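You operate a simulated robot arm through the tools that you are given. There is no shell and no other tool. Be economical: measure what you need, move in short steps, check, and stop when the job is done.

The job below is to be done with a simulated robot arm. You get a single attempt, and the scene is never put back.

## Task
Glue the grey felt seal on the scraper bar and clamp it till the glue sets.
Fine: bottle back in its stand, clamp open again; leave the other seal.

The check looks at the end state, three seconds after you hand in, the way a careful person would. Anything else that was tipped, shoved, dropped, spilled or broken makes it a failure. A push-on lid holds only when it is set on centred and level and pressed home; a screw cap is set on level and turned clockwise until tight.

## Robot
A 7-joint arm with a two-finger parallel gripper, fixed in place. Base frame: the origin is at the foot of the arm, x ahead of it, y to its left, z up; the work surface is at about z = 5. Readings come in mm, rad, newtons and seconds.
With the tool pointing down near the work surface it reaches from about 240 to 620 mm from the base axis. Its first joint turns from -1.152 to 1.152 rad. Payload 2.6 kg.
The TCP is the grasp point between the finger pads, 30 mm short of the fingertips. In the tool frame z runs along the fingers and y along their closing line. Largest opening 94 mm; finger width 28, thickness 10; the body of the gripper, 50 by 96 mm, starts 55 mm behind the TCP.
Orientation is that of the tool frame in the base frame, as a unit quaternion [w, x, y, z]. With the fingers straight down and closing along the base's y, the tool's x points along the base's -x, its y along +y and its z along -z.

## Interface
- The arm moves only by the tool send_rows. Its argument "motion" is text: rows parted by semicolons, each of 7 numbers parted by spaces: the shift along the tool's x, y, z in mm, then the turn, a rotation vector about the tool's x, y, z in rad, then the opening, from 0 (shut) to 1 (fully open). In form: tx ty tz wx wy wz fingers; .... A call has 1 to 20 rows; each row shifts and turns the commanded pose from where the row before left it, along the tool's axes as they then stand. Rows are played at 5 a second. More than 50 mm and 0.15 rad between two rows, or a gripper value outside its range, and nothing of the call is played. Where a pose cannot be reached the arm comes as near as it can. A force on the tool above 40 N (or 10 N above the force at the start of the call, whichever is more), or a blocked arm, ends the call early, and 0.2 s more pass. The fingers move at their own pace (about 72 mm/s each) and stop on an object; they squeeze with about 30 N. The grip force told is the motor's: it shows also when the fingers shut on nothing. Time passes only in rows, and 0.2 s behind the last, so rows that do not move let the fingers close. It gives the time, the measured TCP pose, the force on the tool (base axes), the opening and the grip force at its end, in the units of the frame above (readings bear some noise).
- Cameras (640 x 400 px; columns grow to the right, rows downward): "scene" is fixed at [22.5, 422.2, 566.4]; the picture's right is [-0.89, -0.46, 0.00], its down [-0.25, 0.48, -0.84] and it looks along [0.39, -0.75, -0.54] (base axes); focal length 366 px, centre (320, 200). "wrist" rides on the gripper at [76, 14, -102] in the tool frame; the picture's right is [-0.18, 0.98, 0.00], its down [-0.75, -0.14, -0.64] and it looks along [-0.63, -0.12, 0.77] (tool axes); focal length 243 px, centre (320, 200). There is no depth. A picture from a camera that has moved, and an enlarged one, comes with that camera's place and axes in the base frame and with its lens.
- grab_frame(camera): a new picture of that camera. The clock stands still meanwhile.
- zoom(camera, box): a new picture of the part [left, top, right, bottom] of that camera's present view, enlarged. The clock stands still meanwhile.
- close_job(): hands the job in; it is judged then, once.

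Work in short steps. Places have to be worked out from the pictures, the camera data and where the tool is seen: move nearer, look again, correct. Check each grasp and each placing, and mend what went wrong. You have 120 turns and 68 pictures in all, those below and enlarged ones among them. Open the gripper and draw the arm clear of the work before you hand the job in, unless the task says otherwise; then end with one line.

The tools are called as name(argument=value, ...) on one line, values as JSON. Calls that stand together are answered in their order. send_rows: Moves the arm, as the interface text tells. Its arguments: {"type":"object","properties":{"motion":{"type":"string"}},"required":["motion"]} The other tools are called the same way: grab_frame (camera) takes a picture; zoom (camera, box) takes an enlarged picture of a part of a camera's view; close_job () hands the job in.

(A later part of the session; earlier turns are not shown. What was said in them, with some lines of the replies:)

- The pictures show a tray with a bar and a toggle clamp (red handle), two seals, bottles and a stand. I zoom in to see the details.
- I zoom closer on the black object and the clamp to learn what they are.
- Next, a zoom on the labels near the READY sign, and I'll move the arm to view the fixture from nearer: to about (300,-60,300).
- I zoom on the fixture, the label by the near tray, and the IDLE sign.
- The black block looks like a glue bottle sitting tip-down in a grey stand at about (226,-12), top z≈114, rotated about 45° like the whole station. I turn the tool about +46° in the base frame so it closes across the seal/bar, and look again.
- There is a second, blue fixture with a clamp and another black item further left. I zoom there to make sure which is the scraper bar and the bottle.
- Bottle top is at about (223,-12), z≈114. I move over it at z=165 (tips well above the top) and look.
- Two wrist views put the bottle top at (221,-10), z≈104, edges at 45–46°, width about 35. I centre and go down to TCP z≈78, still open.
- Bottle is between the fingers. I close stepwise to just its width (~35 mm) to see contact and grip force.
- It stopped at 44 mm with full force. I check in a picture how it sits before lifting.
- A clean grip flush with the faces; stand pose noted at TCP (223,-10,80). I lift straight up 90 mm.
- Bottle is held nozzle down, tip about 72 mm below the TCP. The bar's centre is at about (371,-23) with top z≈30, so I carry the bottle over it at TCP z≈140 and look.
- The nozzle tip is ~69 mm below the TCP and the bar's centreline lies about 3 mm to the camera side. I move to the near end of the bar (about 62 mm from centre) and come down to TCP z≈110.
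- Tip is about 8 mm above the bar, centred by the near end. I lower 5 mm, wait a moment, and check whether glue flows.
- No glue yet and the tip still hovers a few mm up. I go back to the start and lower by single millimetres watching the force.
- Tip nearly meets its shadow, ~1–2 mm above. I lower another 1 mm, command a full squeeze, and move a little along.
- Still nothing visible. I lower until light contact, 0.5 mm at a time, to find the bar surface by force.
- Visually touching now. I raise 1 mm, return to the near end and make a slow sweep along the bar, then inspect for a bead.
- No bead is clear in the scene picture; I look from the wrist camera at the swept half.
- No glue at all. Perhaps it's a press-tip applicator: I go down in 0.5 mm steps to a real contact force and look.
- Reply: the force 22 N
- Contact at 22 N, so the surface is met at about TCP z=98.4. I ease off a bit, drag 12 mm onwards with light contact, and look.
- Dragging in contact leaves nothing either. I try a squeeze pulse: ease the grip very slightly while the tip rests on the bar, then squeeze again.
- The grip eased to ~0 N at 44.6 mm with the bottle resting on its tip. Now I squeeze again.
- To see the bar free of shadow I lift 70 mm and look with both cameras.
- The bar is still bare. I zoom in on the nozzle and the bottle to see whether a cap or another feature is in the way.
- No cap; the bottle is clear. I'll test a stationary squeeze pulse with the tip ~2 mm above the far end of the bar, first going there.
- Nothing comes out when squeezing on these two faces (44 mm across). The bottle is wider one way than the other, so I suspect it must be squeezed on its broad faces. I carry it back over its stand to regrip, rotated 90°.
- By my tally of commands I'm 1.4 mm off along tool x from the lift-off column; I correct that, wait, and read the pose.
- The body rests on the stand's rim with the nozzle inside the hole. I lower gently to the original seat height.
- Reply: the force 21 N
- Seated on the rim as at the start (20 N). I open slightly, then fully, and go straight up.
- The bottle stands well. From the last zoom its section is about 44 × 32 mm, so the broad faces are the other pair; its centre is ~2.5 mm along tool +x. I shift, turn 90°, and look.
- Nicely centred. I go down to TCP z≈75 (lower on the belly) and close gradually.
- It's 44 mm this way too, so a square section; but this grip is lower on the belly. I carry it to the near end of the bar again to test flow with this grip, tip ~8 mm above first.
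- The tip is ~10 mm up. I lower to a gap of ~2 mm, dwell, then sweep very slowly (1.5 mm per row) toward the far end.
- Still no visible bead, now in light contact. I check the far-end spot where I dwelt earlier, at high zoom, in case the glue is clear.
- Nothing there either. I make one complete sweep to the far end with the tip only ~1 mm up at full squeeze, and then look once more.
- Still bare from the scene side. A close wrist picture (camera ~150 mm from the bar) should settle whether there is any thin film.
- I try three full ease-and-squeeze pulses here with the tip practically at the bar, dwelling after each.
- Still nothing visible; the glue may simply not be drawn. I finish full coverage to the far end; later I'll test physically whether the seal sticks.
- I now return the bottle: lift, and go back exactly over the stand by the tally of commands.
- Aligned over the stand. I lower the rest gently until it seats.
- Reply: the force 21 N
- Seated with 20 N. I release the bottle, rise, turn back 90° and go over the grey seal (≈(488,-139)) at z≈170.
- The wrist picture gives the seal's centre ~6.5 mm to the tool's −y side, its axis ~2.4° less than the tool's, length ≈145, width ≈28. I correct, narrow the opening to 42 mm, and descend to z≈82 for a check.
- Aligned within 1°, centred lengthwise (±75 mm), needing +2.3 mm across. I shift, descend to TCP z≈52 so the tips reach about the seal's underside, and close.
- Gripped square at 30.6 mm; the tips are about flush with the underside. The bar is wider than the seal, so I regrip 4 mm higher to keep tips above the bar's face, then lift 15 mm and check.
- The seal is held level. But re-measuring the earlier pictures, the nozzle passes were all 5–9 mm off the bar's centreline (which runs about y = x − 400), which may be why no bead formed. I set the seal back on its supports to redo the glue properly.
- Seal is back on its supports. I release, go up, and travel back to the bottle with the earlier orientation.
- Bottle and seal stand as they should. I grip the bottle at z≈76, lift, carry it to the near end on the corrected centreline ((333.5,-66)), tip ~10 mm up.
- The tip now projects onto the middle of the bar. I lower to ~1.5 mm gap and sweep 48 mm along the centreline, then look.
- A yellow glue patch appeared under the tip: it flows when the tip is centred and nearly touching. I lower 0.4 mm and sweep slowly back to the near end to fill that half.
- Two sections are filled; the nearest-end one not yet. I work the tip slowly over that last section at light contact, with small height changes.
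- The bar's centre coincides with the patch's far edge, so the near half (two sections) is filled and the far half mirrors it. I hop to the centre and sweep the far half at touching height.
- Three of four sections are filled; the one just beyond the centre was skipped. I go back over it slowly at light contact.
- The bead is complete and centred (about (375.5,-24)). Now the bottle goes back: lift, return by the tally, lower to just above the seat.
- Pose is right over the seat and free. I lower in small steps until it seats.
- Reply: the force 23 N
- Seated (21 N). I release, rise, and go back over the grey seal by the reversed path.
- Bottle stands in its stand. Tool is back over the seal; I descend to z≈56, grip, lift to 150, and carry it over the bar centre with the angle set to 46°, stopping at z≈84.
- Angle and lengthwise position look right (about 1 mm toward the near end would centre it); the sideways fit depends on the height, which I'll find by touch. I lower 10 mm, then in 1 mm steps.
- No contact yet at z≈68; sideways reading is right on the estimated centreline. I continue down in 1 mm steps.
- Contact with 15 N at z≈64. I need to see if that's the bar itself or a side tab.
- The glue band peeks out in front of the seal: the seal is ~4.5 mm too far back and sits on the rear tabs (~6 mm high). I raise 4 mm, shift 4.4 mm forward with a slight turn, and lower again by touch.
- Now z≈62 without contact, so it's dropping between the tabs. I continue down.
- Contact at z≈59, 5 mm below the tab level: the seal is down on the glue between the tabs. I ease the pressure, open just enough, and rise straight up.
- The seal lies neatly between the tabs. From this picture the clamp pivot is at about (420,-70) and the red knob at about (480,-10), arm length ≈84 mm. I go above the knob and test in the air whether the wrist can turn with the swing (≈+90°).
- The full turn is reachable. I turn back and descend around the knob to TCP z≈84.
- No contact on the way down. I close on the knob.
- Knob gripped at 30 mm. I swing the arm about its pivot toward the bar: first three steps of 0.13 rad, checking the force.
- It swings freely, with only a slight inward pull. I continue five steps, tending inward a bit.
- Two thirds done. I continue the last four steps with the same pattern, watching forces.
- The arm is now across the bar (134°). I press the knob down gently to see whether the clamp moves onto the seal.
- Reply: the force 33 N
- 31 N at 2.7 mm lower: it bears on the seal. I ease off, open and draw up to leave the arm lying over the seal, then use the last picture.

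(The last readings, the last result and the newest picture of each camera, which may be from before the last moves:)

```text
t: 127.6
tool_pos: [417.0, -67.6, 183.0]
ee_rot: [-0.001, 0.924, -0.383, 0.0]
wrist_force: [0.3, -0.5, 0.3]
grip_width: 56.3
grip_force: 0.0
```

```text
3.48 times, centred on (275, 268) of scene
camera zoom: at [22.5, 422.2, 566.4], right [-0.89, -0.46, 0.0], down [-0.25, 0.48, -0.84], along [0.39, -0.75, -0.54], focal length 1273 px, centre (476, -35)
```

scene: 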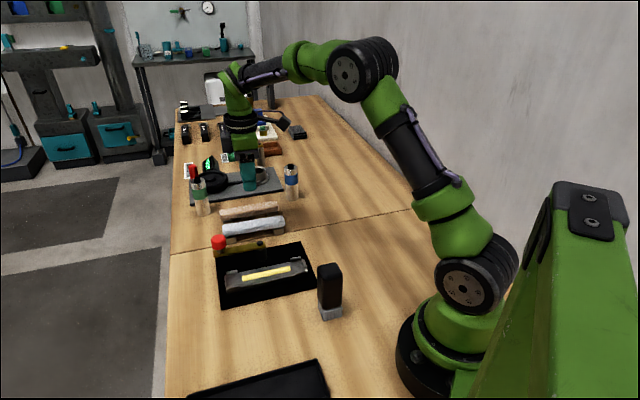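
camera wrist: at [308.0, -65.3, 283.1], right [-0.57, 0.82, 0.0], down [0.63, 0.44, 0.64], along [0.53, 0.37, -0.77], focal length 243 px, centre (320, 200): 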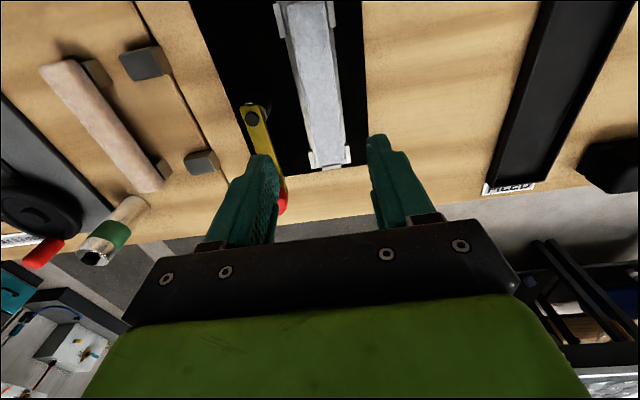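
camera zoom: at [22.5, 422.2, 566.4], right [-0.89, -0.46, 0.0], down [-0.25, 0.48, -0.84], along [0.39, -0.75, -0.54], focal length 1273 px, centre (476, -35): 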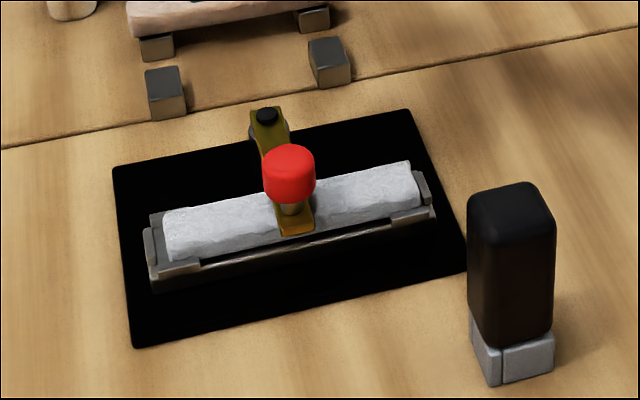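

The last picture shows the arm across the middle of the seal, the seal between its tabs and the bottle upright in its stand. I now wait with the clamp closed for the glue to set.

send_rows(motion="0 0 0 0 0 0 0.6;0 0 0 0 0 0 0.6;0 0 0 0 0 0 0.6;0 0 0 0 0 0 0.6;0 0 0 0 0 0 0.6;0 0 0 0 0 0 0.6;0 0 0 0 0 0 0.6;0 0 0 0 0 0 0.6;0 0 0 0 0 0 0.6;0 0 0 0 0 0 0.6;0 0 0 0 0 0 0.6;0 0 0 0 0 0 0.6;0 0 0 0 0 0 0.6;0 0 0 0 0 0 0.6;0 0 0 0 0 0 0.6;0 0 0 0 0 0 0.6;0 0 0 0 0 0 0.6;0 0 0 0 0 0 0.6;0 0 0 0 0 0 0.6;0 0 0 0 0 0 0.6")

send_rows(motion="0 0 0 0 0 0 0.6;0 0 0 0 0 0 0.6;0 0 0 0 0 0 0.6;0 0 0 0 0 0 0.6;0 0 0 0 0 0 0.6;0 0 0 0 0 0 0.6;0 0 0 0 0 0 0.6;0 0 0 0 0 0 0.6;0 0 0 0 0 0 0.6;0 0 0 0 0 0 0.6;0 0 0 0 0 0 0.6;0 0 0 0 0 0 0.6;0 0 0 0 0 0 0.6;0 0 0 0 0 0 0.6;0 0 0 0 0 0 0.6;0 0 0 0 0 0 0.6;0 0 0 0 0 0 0.6;0 0 0 0 0 0 0.6;0 0 0 0 0 0 0.6;0 0 0 0 0 0 0.6")

send_rows(motion="0 0 0 0 0 0 0.6;0 0 0 0 0 0 0.6;0 0 0 0 0 0 0.6;0 0 0 0 0 0 0.6;0 0 0 0 0 0 0.6;0 0 0 0 0 0 0.6;0 0 0 0 0 0 0.6;0 0 0 0 0 0 0.6;0 0 0 0 0 0 0.6;0 0 0 0 0 0 0.6;0 0 0 0 0 0 0.6;0 0 0 0 0 0 0.6;0 0 0 0 0 0 0.6;0 0 0 0 0 0 0.6;0 0 0 0 0 0 0.6;0 0 0 0 0 0 0.6;0 0 0 0 0 0 0.6;0 0 0 0 0 0 0.6;0 0 0 0 0 0 0.6;0 0 0 0 0 0 0.6")

send_rows(motion="0 0 0 0 0 0 0.6;0 0 0 0 0 0 0.6;0 0 0 0 0 0 0.6;0 0 0 0 0 0 0.6;0 0 0 0 0 0 0.6;0 0 0 0 0 0 0.6;0 0 0 0 0 0 0.6;0 0 0 0 0 0 0.6;0 0 0 0 0 0 0.6;0 0 0 0 0 0 0.6;0 0 0 0 0 0 0.6;0 0 0 0 0 0 0.6;0 0 0 0 0 0 0.6;0 0 0 0 0 0 0.6;0 0 0 0 0 0 0.6;0 0 0 0 0 0 0.6;0 0 0 0 0 0 0.6;0 0 0 0 0 0 0.6;0 0 0 0 0 0 0.6;0 0 0 0 0 0 0.6")

send_rows(motion="0 0 0 0 0 0 0.6;0 0 0 0 0 0 0.6;0 0 0 0 0 0 0.6;0 0 0 0 0 0 0.6;0 0 0 0 0 0 0.6;0 0 0 0 0 0 0.6;0 0 0 0 0 0 0.6;0 0 0 0 0 0 0.6;0 0 0 0 0 0 0.6;0 0 0 0 0 0 0.6;0 0 0 0 0 0 0.6;0 0 0 0 0 0 0.6;0 0 0 0 0 0 0.6;0 0 0 0 0 0 0.6;0 0 0 0 0 0 0.6;0 0 0 0 0 0 0.6;0 0 0 0 0 0 0.6;0 0 0 0 0 0 0.6;0 0 0 0 0 0 0.6;0 0 0 0 0 0 0.6")

send_rows(motion="0 0 0 0 0 0 0.6;0 0 0 0 0 0 0.6;0 0 0 0 0 0 0.6;0 0 0 0 0 0 0.6;0 0 0 0 0 0 0.6;0 0 0 0 0 0 0.6;0 0 0 0 0 0 0.6;0 0 0 0 0 0 0.6;0 0 0 0 0 0 0.6;0 0 0 0 0 0 0.6;0 0 0 0 0 0 0.6;0 0 0 0 0 0 0.6;0 0 0 0 0 0 0.6;0 0 0 0 0 0 0.6;0 0 0 0 0 0 0.6;0 0 0 0 0 0 0.6;0 0 0 0 0 0 0.6;0 0 0 0 0 0 0.6;0 0 0 0 0 0 0.6;0 0 0 0 0 0 0.6")

```text
t: 131.8
tool_pos: [416.8, -66.5, 183.2]
ee_rot: [0.0, 0.924, -0.383, 0.0]
wrist_force: [0.1, 0.1, -0.1]
grip_width: 56.3
grip_force: 0.0
```

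```text
t: 136.0
tool_pos: [417.2, -65.7, 183.5]
ee_rot: [0.001, 0.924, -0.383, 0.0]
wrist_force: [-0.4, 0.1, -0.9]
grip_width: 56.7
grip_force: 0.1
```

```text
t: 140.2
tool_pos: [417.1, -66.8, 182.5]
ee_rot: [0.0, 0.924, -0.382, 0.0]
wrist_force: [0.1, -0.4, 0.1]
grip_width: 56.3
grip_force: 0.1
```

```text
t: 144.4
tool_pos: [416.6, -66.8, 182.7]
ee_rot: [0.0, 0.924, -0.383, 0.0]
wrist_force: [0.0, 0.0, -0.1]
grip_width: 55.9
grip_force: 0.1
```

```text
t: 148.6
tool_pos: [417.0, -66.7, 182.8]
ee_rot: [0.001, 0.924, -0.383, -0.001]
wrist_force: [0.1, 0.7, -0.2]
grip_width: 56.4
grip_force: 0.0
```

```text
t: 152.8
tool_pos: [417.2, -67.0, 182.9]
ee_rot: [-0.001, 0.924, -0.384, 0.0]
wrist_force: [0.9, -0.3, -0.4]
grip_width: 56.2
grip_force: 0.2
```

About 26 s clamped so far. I keep waiting for a good margin.

send_rows(motion="0 0 0 0 0 0 0.6;0 0 0 0 0 0 0.6;0 0 0 0 0 0 0.6;0 0 0 0 0 0 0.6;0 0 0 0 0 0 0.6;0 0 0 0 0 0 0.6;0 0 0 0 0 0 0.6;0 0 0 0 0 0 0.6;0 0 0 0 0 0 0.6;0 0 0 0 0 0 0.6;0 0 0 0 0 0 0.6;0 0 0 0 0 0 0.6;0 0 0 0 0 0 0.6;0 0 0 0 0 0 0.6;0 0 0 0 0 0 0.6;0 0 0 0 0 0 0.6;0 0 0 0 0 0 0.6;0 0 0 0 0 0 0.6;0 0 0 0 0 0 0.6;0 0 0 0 0 0 0.6")

send_rows(motion="0 0 0 0 0 0 0.6;0 0 0 0 0 0 0.6;0 0 0 0 0 0 0.6;0 0 0 0 0 0 0.6;0 0 0 0 0 0 0.6;0 0 0 0 0 0 0.6;0 0 0 0 0 0 0.6;0 0 0 0 0 0 0.6;0 0 0 0 0 0 0.6;0 0 0 0 0 0 0.6;0 0 0 0 0 0 0.6;0 0 0 0 0 0 0.6;0 0 0 0 0 0 0.6;0 0 0 0 0 0 0.6;0 0 0 0 0 0 0.6;0 0 0 0 0 0 0.6;0 0 0 0 0 0 0.6;0 0 0 0 0 0 0.6;0 0 0 0 0 0 0.6;0 0 0 0 0 0 0.6")

send_rows(motion="0 0 0 0 0 0 0.6;0 0 0 0 0 0 0.6;0 0 0 0 0 0 0.6;0 0 0 0 0 0 0.6;0 0 0 0 0 0 0.6;0 0 0 0 0 0 0.6;0 0 0 0 0 0 0.6;0 0 0 0 0 0 0.6;0 0 0 0 0 0 0.6;0 0 0 0 0 0 0.6;0 0 0 0 0 0 0.6;0 0 0 0 0 0 0.6;0 0 0 0 0 0 0.6;0 0 0 0 0 0 0.6;0 0 0 0 0 0 0.6;0 0 0 0 0 0 0.6;0 0 0 0 0 0 0.6;0 0 0 0 0 0 0.6;0 0 0 0 0 0 0.6;0 0 0 0 0 0 0.6")

send_rows(motion="0 0 0 0 0 0 0.6;0 0 0 0 0 0 0.6;0 0 0 0 0 0 0.6;0 0 0 0 0 0 0.6;0 0 0 0 0 0 0.6;0 0 0 0 0 0 0.6;0 0 0 0 0 0 0.6;0 0 0 0 0 0 0.6;0 0 0 0 0 0 0.6;0 0 0 0 0 0 0.6;0 0 0 0 0 0 0.6;0 0 0 0 0 0 0.6;0 0 0 0 0 0 0.6;0 0 0 0 0 0 0.6;0 0 0 0 0 0 0.6;0 0 0 0 0 0 0.6;0 0 0 0 0 0 0.6;0 0 0 0 0 0 0.6;0 0 0 0 0 0 0.6;0 0 0 0 0 0 0.6")

send_rows(motion="0 0 0 0 0 0 0.6;0 0 0 0 0 0 0.6;0 0 0 0 0 0 0.6;0 0 0 0 0 0 0.6;0 0 0 0 0 0 0.6;0 0 0 0 0 0 0.6;0 0 0 0 0 0 0.6;0 0 0 0 0 0 0.6;0 0 0 0 0 0 0.6;0 0 0 0 0 0 0.6;0 0 0 0 0 0 0.6;0 0 0 0 0 0 0.6;0 0 0 0 0 0 0.6;0 0 0 0 0 0 0.6;0 0 0 0 0 0 0.6;0 0 0 0 0 0 0.6;0 0 0 0 0 0 0.6;0 0 0 0 0 0 0.6;0 0 0 0 0 0 0.6;0 0 0 0 0 0 0.6")

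send_rows(motion="0 0 0 0 0 0 0.6;0 0 0 0 0 0 0.6;0 0 0 0 0 0 0.6;0 0 0 0 0 0 0.6;0 0 0 0 0 0 0.6;0 0 0 0 0 0 0.6;0 0 0 0 0 0 0.6;0 0 0 0 0 0 0.6;0 0 0 0 0 0 0.6;0 0 0 0 0 0 0.6;0 0 0 0 0 0 0.6;0 0 0 0 0 0 0.6;0 0 0 0 0 0 0.6;0 0 0 0 0 0 0.6;0 0 0 0 0 0 0.6;0 0 0 0 0 0 0.6;0 0 0 0 0 0 0.6;0 0 0 0 0 0 0.6;0 0 0 0 0 0 0.6;0 0 0 0 0 0 0.6")

send_rows(motion="0 0 0 0 0 0 0.6;0 0 0 0 0 0 0.6;0 0 0 0 0 0 0.6;0 0 0 0 0 0 0.6;0 0 0 0 0 0 0.6;0 0 0 0 0 0 0.6;0 0 0 0 0 0 0.6;0 0 0 0 0 0 0.6;0 0 0 0 0 0 0.6;0 0 0 0 0 0 0.6;0 0 0 0 0 0 0.6;0 0 0 0 0 0 0.6;0 0 0 0 0 0 0.6;0 0 0 0 0 0 0.6;0 0 0 0 0 0 0.6;0 0 0 0 0 0 0.6;0 0 0 0 0 0 0.6;0 0 0 0 0 0 0.6;0 0 0 0 0 0 0.6;0 0 0 0 0 0 0.6")

send_rows(motion="0 0 0 0 0 0 0.6;0 0 0 0 0 0 0.6;0 0 0 0 0 0 0.6;0 0 0 0 0 0 0.6;0 0 0 0 0 0 0.6;0 0 0 0 0 0 0.6;0 0 0 0 0 0 0.6;0 0 0 0 0 0 0.6;0 0 0 0 0 0 0.6;0 0 0 0 0 0 0.6;0 0 0 0 0 0 0.6;0 0 0 0 0 0 0.6;0 0 0 0 0 0 0.6;0 0 0 0 0 0 0.6;0 0 0 0 0 0 0.6;0 0 0 0 0 0 0.6;0 0 0 0 0 0 0.6;0 0 0 0 0 0 0.6;0 0 0 0 0 0 0.6;0 0 0 0 0 0 0.6")

```text
t: 157.0
tool_pos: [417.0, -66.0, 182.1]
ee_rot: [-0.001, 0.923, -0.384, 0.0]
wrist_force: [0.4, 0.2, 0.7]
grip_width: 56.3
grip_force: 0.1
```

```text
t: 161.2
tool_pos: [416.8, -66.0, 183.2]
ee_rot: [0.001, 0.924, -0.383, -0.001]
wrist_force: [0.0, -0.1, 0.3]
grip_width: 56.2
grip_force: 0.1
```

```text
t: 165.4
tool_pos: [415.5, -66.0, 183.0]
ee_rot: [0.0, 0.923, -0.384, 0.0]
wrist_force: [0.2, 0.0, 0.9]
grip_width: 56.2
grip_force: 0.0
```

```text
t: 169.6
tool_pos: [417.0, -66.9, 182.9]
ee_rot: [0.0, 0.924, -0.384, 0.0]
wrist_force: [-0.6, -0.1, 0.8]
grip_width: 56.5
grip_force: 0.1
```

```text
t: 173.8
tool_pos: [416.5, -67.6, 182.3]
ee_rot: [0.0, 0.923, -0.384, 0.0]
wrist_force: [0.1, -0.6, 1.1]
grip_width: 56.4
grip_force: 0.1
```

```text
t: 178.0
tool_pos: [417.5, -67.3, 182.5]
ee_rot: [0.0, 0.923, -0.384, 0.0]
wrist_force: [0.5, 0.4, -0.3]
grip_width: 56.5
grip_force: 0.0
```

```text
t: 182.2
tool_pos: [417.3, -66.2, 182.3]
ee_rot: [-0.001, 0.924, -0.383, 0.0]
wrist_force: [-0.1, 0.5, -0.8]
grip_width: 56.1
grip_force: 0.1
```

```text
t: 186.4
tool_pos: [417.1, -66.4, 182.8]
ee_rot: [0.0, 0.924, -0.383, 0.0]
wrist_force: [0.6, -0.8, -0.2]
grip_width: 56.3
grip_force: 0.1
```

60 s clamped. One more block of waiting to be safe.

send_rows(motion="0 0 0 0 0 0 0.6;0 0 0 0 0 0 0.6;0 0 0 0 0 0 0.6;0 0 0 0 0 0 0.6;0 0 0 0 0 0 0.6;0 0 0 0 0 0 0.6;0 0 0 0 0 0 0.6;0 0 0 0 0 0 0.6;0 0 0 0 0 0 0.6;0 0 0 0 0 0 0.6;0 0 0 0 0 0 0.6;0 0 0 0 0 0 0.6;0 0 0 0 0 0 0.6;0 0 0 0 0 0 0.6;0 0 0 0 0 0 0.6;0 0 0 0 0 0 0.6;0 0 0 0 0 0 0.6;0 0 0 0 0 0 0.6;0 0 0 0 0 0 0.6;0 0 0 0 0 0 0.6")

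send_rows(motion="0 0 0 0 0 0 0.6;0 0 0 0 0 0 0.6;0 0 0 0 0 0 0.6;0 0 0 0 0 0 0.6;0 0 0 0 0 0 0.6;0 0 0 0 0 0 0.6;0 0 0 0 0 0 0.6;0 0 0 0 0 0 0.6;0 0 0 0 0 0 0.6;0 0 0 0 0 0 0.6;0 0 0 0 0 0 0.6;0 0 0 0 0 0 0.6;0 0 0 0 0 0 0.6;0 0 0 0 0 0 0.6;0 0 0 0 0 0 0.6;0 0 0 0 0 0 0.6;0 0 0 0 0 0 0.6;0 0 0 0 0 0 0.6;0 0 0 0 0 0 0.6;0 0 0 0 0 0 0.6")

send_rows(motion="0 0 0 0 0 0 0.6;0 0 0 0 0 0 0.6;0 0 0 0 0 0 0.6;0 0 0 0 0 0 0.6;0 0 0 0 0 0 0.6;0 0 0 0 0 0 0.6;0 0 0 0 0 0 0.6;0 0 0 0 0 0 0.6;0 0 0 0 0 0 0.6;0 0 0 0 0 0 0.6;0 0 0 0 0 0 0.6;0 0 0 0 0 0 0.6;0 0 0 0 0 0 0.6;0 0 0 0 0 0 0.6;0 0 0 0 0 0 0.6;0 0 0 0 0 0 0.6;0 0 0 0 0 0 0.6;0 0 0 0 0 0 0.6;0 0 0 0 0 0 0.6;0 0 0 0 0 0 0.6")

send_rows(motion="0 0 0 0 0 0 0.6;0 0 0 0 0 0 0.6;0 0 0 0 0 0 0.6;0 0 0 0 0 0 0.6;0 0 0 0 0 0 0.6;0 0 0 0 0 0 0.6;0 0 0 0 0 0 0.6;0 0 0 0 0 0 0.6;0 0 0 0 0 0 0.6;0 0 0 0 0 0 0.6;0 0 0 0 0 0 0.6;0 0 0 0 0 0 0.6;0 0 0 0 0 0 0.6;0 0 0 0 0 0 0.6;0 0 0 0 0 0 0.6;0 0 0 0 0 0 0.6;0 0 0 0 0 0 0.6;0 0 0 0 0 0 0.6;0 0 0 0 0 0 0.6;0 0 0 0 0 0 0.6")

send_rows(motion="0 0 0 0 0 0 0.6;0 0 0 0 0 0 0.6;0 0 0 0 0 0 0.6;0 0 0 0 0 0 0.6;0 0 0 0 0 0 0.6;0 0 0 0 0 0 0.6;0 0 0 0 0 0 0.6;0 0 0 0 0 0 0.6;0 0 0 0 0 0 0.6;0 0 0 0 0 0 0.6;0 0 0 0 0 0 0.6;0 0 0 0 0 0 0.6;0 0 0 0 0 0 0.6;0 0 0 0 0 0 0.6;0 0 0 0 0 0 0.6;0 0 0 0 0 0 0.6;0 0 0 0 0 0 0.6;0 0 0 0 0 0 0.6;0 0 0 0 0 0 0.6;0 0 0 0 0 0 0.6")

send_rows(motion="0 0 0 0 0 0 0.6;0 0 0 0 0 0 0.6;0 0 0 0 0 0 0.6;0 0 0 0 0 0 0.6;0 0 0 0 0 0 0.6;0 0 0 0 0 0 0.6;0 0 0 0 0 0 0.6;0 0 0 0 0 0 0.6;0 0 0 0 0 0 0.6;0 0 0 0 0 0 0.6;0 0 0 0 0 0 0.6;0 0 0 0 0 0 0.6;0 0 0 0 0 0 0.6;0 0 0 0 0 0 0.6;0 0 0 0 0 0 0.6;0 0 0 0 0 0 0.6;0 0 0 0 0 0 0.6;0 0 0 0 0 0 0.6;0 0 0 0 0 0 0.6;0 0 0 0 0 0 0.6")

send_rows(motion="0 0 0 0 0 0 0.6;0 0 0 0 0 0 0.6;0 0 0 0 0 0 0.6;0 0 0 0 0 0 0.6;0 0 0 0 0 0 0.6;0 0 0 0 0 0 0.6;0 0 0 0 0 0 0.6;0 0 0 0 0 0 0.6;0 0 0 0 0 0 0.6;0 0 0 0 0 0 0.6;0 0 0 0 0 0 0.6;0 0 0 0 0 0 0.6;0 0 0 0 0 0 0.6;0 0 0 0 0 0 0.6;0 0 0 0 0 0 0.6;0 0 0 0 0 0 0.6;0 0 0 0 0 0 0.6;0 0 0 0 0 0 0.6;0 0 0 0 0 0 0.6;0 0 0 0 0 0 0.6")

```text
t: 190.6
tool_pos: [416.2, -67.3, 182.8]
ee_rot: [0.0, 0.923, -0.384, 0.0]
wrist_force: [0.4, 0.2, -0.2]
grip_width: 56.5
grip_force: 0.0
```

```text
t: 194.8
tool_pos: [417.1, -67.0, 182.2]
ee_rot: [0.0, 0.923, -0.384, 0.0]
wrist_force: [-0.1, -0.8, 0.1]
grip_width: 56.4
grip_force: 0.2
```

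```text
t: 199.0
tool_pos: [416.2, -65.2, 182.6]
ee_rot: [0.0, 0.923, -0.384, 0.0]
wrist_force: [-0.3, 0.7, -0.7]
grip_width: 56.4
grip_force: 0.0
```

```text
t: 203.2
tool_pos: [416.3, -66.6, 182.5]
ee_rot: [0.0, 0.924, -0.383, 0.001]
wrist_force: [-0.4, -1.2, 0.2]
grip_width: 56.2
grip_force: 0.0
```

```text
t: 207.4
tool_pos: [416.6, -67.0, 182.4]
ee_rot: [0.0, 0.923, -0.384, 0.001]
wrist_force: [-1.0, -0.5, 0.3]
grip_width: 56.5
grip_force: 0.0
```

```text
t: 211.6
tool_pos: [416.5, -66.8, 182.3]
ee_rot: [0.0, 0.924, -0.383, 0.0]
wrist_force: [0.4, 0.0, 0.3]
grip_width: 56.3
grip_force: 0.1
```

```text
t: 215.8
tool_pos: [416.4, -67.2, 182.9]
ee_rot: [0.0, 0.924, -0.383, 0.0]
wrist_force: [-0.6, -0.3, -0.3]
grip_width: 56.3
grip_force: 0.0
```

About 88 s clamped. Now I reopen: back over the knob, down to z≈85, and grip it.

send_rows(motion="-40 0 0 0 0 0 0.7;-40 0 0 0 0 0 0.7;0 0 40 0 0 0 0.7;0 0 30 0 0 0 0.7;0 0 15 0 0 0 0.7;0 0 12.5 0 0 0 0.7;0 0 0 0 0 0 0.5;0 0 0 0 0 0 0.35;0 0 0 0 0 0 0.2;0 0 0 0 0 0 0.2;0 0 0 0 0 0 0.2")

```text
t: 218.2
tool_pos: [363.6, -11.8, 84.8]
ee_rot: [-0.001, 0.924, -0.382, 0.002]
wrist_force: [23.8, 17.9, -15.6]
grip_width: 29.6
grip_force: 45.2
```

Knob gripped; the side force points in the opening direction and will ease as I swing back. First three steps.

send_rows(motion="0.71 -10.9 0 0 0 0.13 0.2;0.71 -10.9 0 0 0 0.13 0.2;0.71 -10.9 0 0 0 0.13 0.2;0 0 0 0 0 0 0.2")

```text
t: 219.2
tool_pos: [388.4, 6.9, 84.5]
ee_rot: [0.001, 0.83, -0.558, 0.001]
wrist_force: [-4.7, -0.4, 17.2]
grip_width: 29.6
grip_force: 45.0
```

send_rows(motion="0.71 -10.9 -0.4 0 0 0.13 0.2;0.71 -10.9 0 0 0 0.13 0.2;0.71 -10.9 0 0 0 0.13 0.2;0.71 -10.9 0 0 0 0.13 0.2;0.71 -10.9 0 0 0 0.13 0.2;0 0 0 0 0 0 0.2")

```text
t: 220.6
tool_pos: [441.8, 11.0, 84.7]
ee_rot: [-0.001, -0.61, 0.793, 0.001]
wrist_force: [-3.4, 0.0, -14.2]
grip_width: 29.6
grip_force: 45.0
```

Swinging back freely. I finish with the last four steps.

send_rows(motion="0.71 -10.9 0.2 0 0 0.13 0.2;0.71 -10.9 0 0 0 0.13 0.2;0.71 -10.9 0 0 0 0.13 0.2;0.71 -10.9 0 0 0 0.13 0.2;0 0 0 0 0 0 0.2")

```text
t: 221.8
tool_pos: [479.2, -9.4, 84.2]
ee_rot: [-0.002, -0.386, 0.923, 0.001]
wrist_force: [-12.8, -0.7, -12.9]
grip_width: 29.7
grip_force: 45.3
```

The arm is back at its start position. I release the knob, rise, and draw the arm clear.

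send_rows(motion="0 0 0 0 0 0 0.4;0 0 0 0 0 0 0.7;0 0 0 0 0 0 0.7;0 0 -20 0 0 0 0.7;0 0 -40 0 0 0 0.7;0 0 -40 0 0 0 1;0 0 -40 0 0 0 1;0 0 -40 0 0 0 1;0 -40 0 0 0 0 1;0 -40 0 0 0 0 1;0 0 0 0 0 0 1")

```text
t: 224.2
tool_pos: [537.4, -65.8, 267.0]
ee_rot: [0.0, -0.386, 0.922, 0.0]
wrist_force: [0.0, -0.2, 0.8]
grip_width: 93.7
grip_force: 0.0
```

The gripper is open and clear at z≈267. The seal is glued and was clamped for about 88 s, the clamp is swung open, and the bottle is in its stand, so I hand in.

close_job()

```text
The job is handed in.
```

I glued the grey felt seal onto the scraper bar, clamped it for about 90 s and swung the clamp open again. The bottle is back in its stand and I left the other seal alone. I had no pictures left after the clamping, so I didn't test the bond, and I judged the clamp's open position from the arm readings only.
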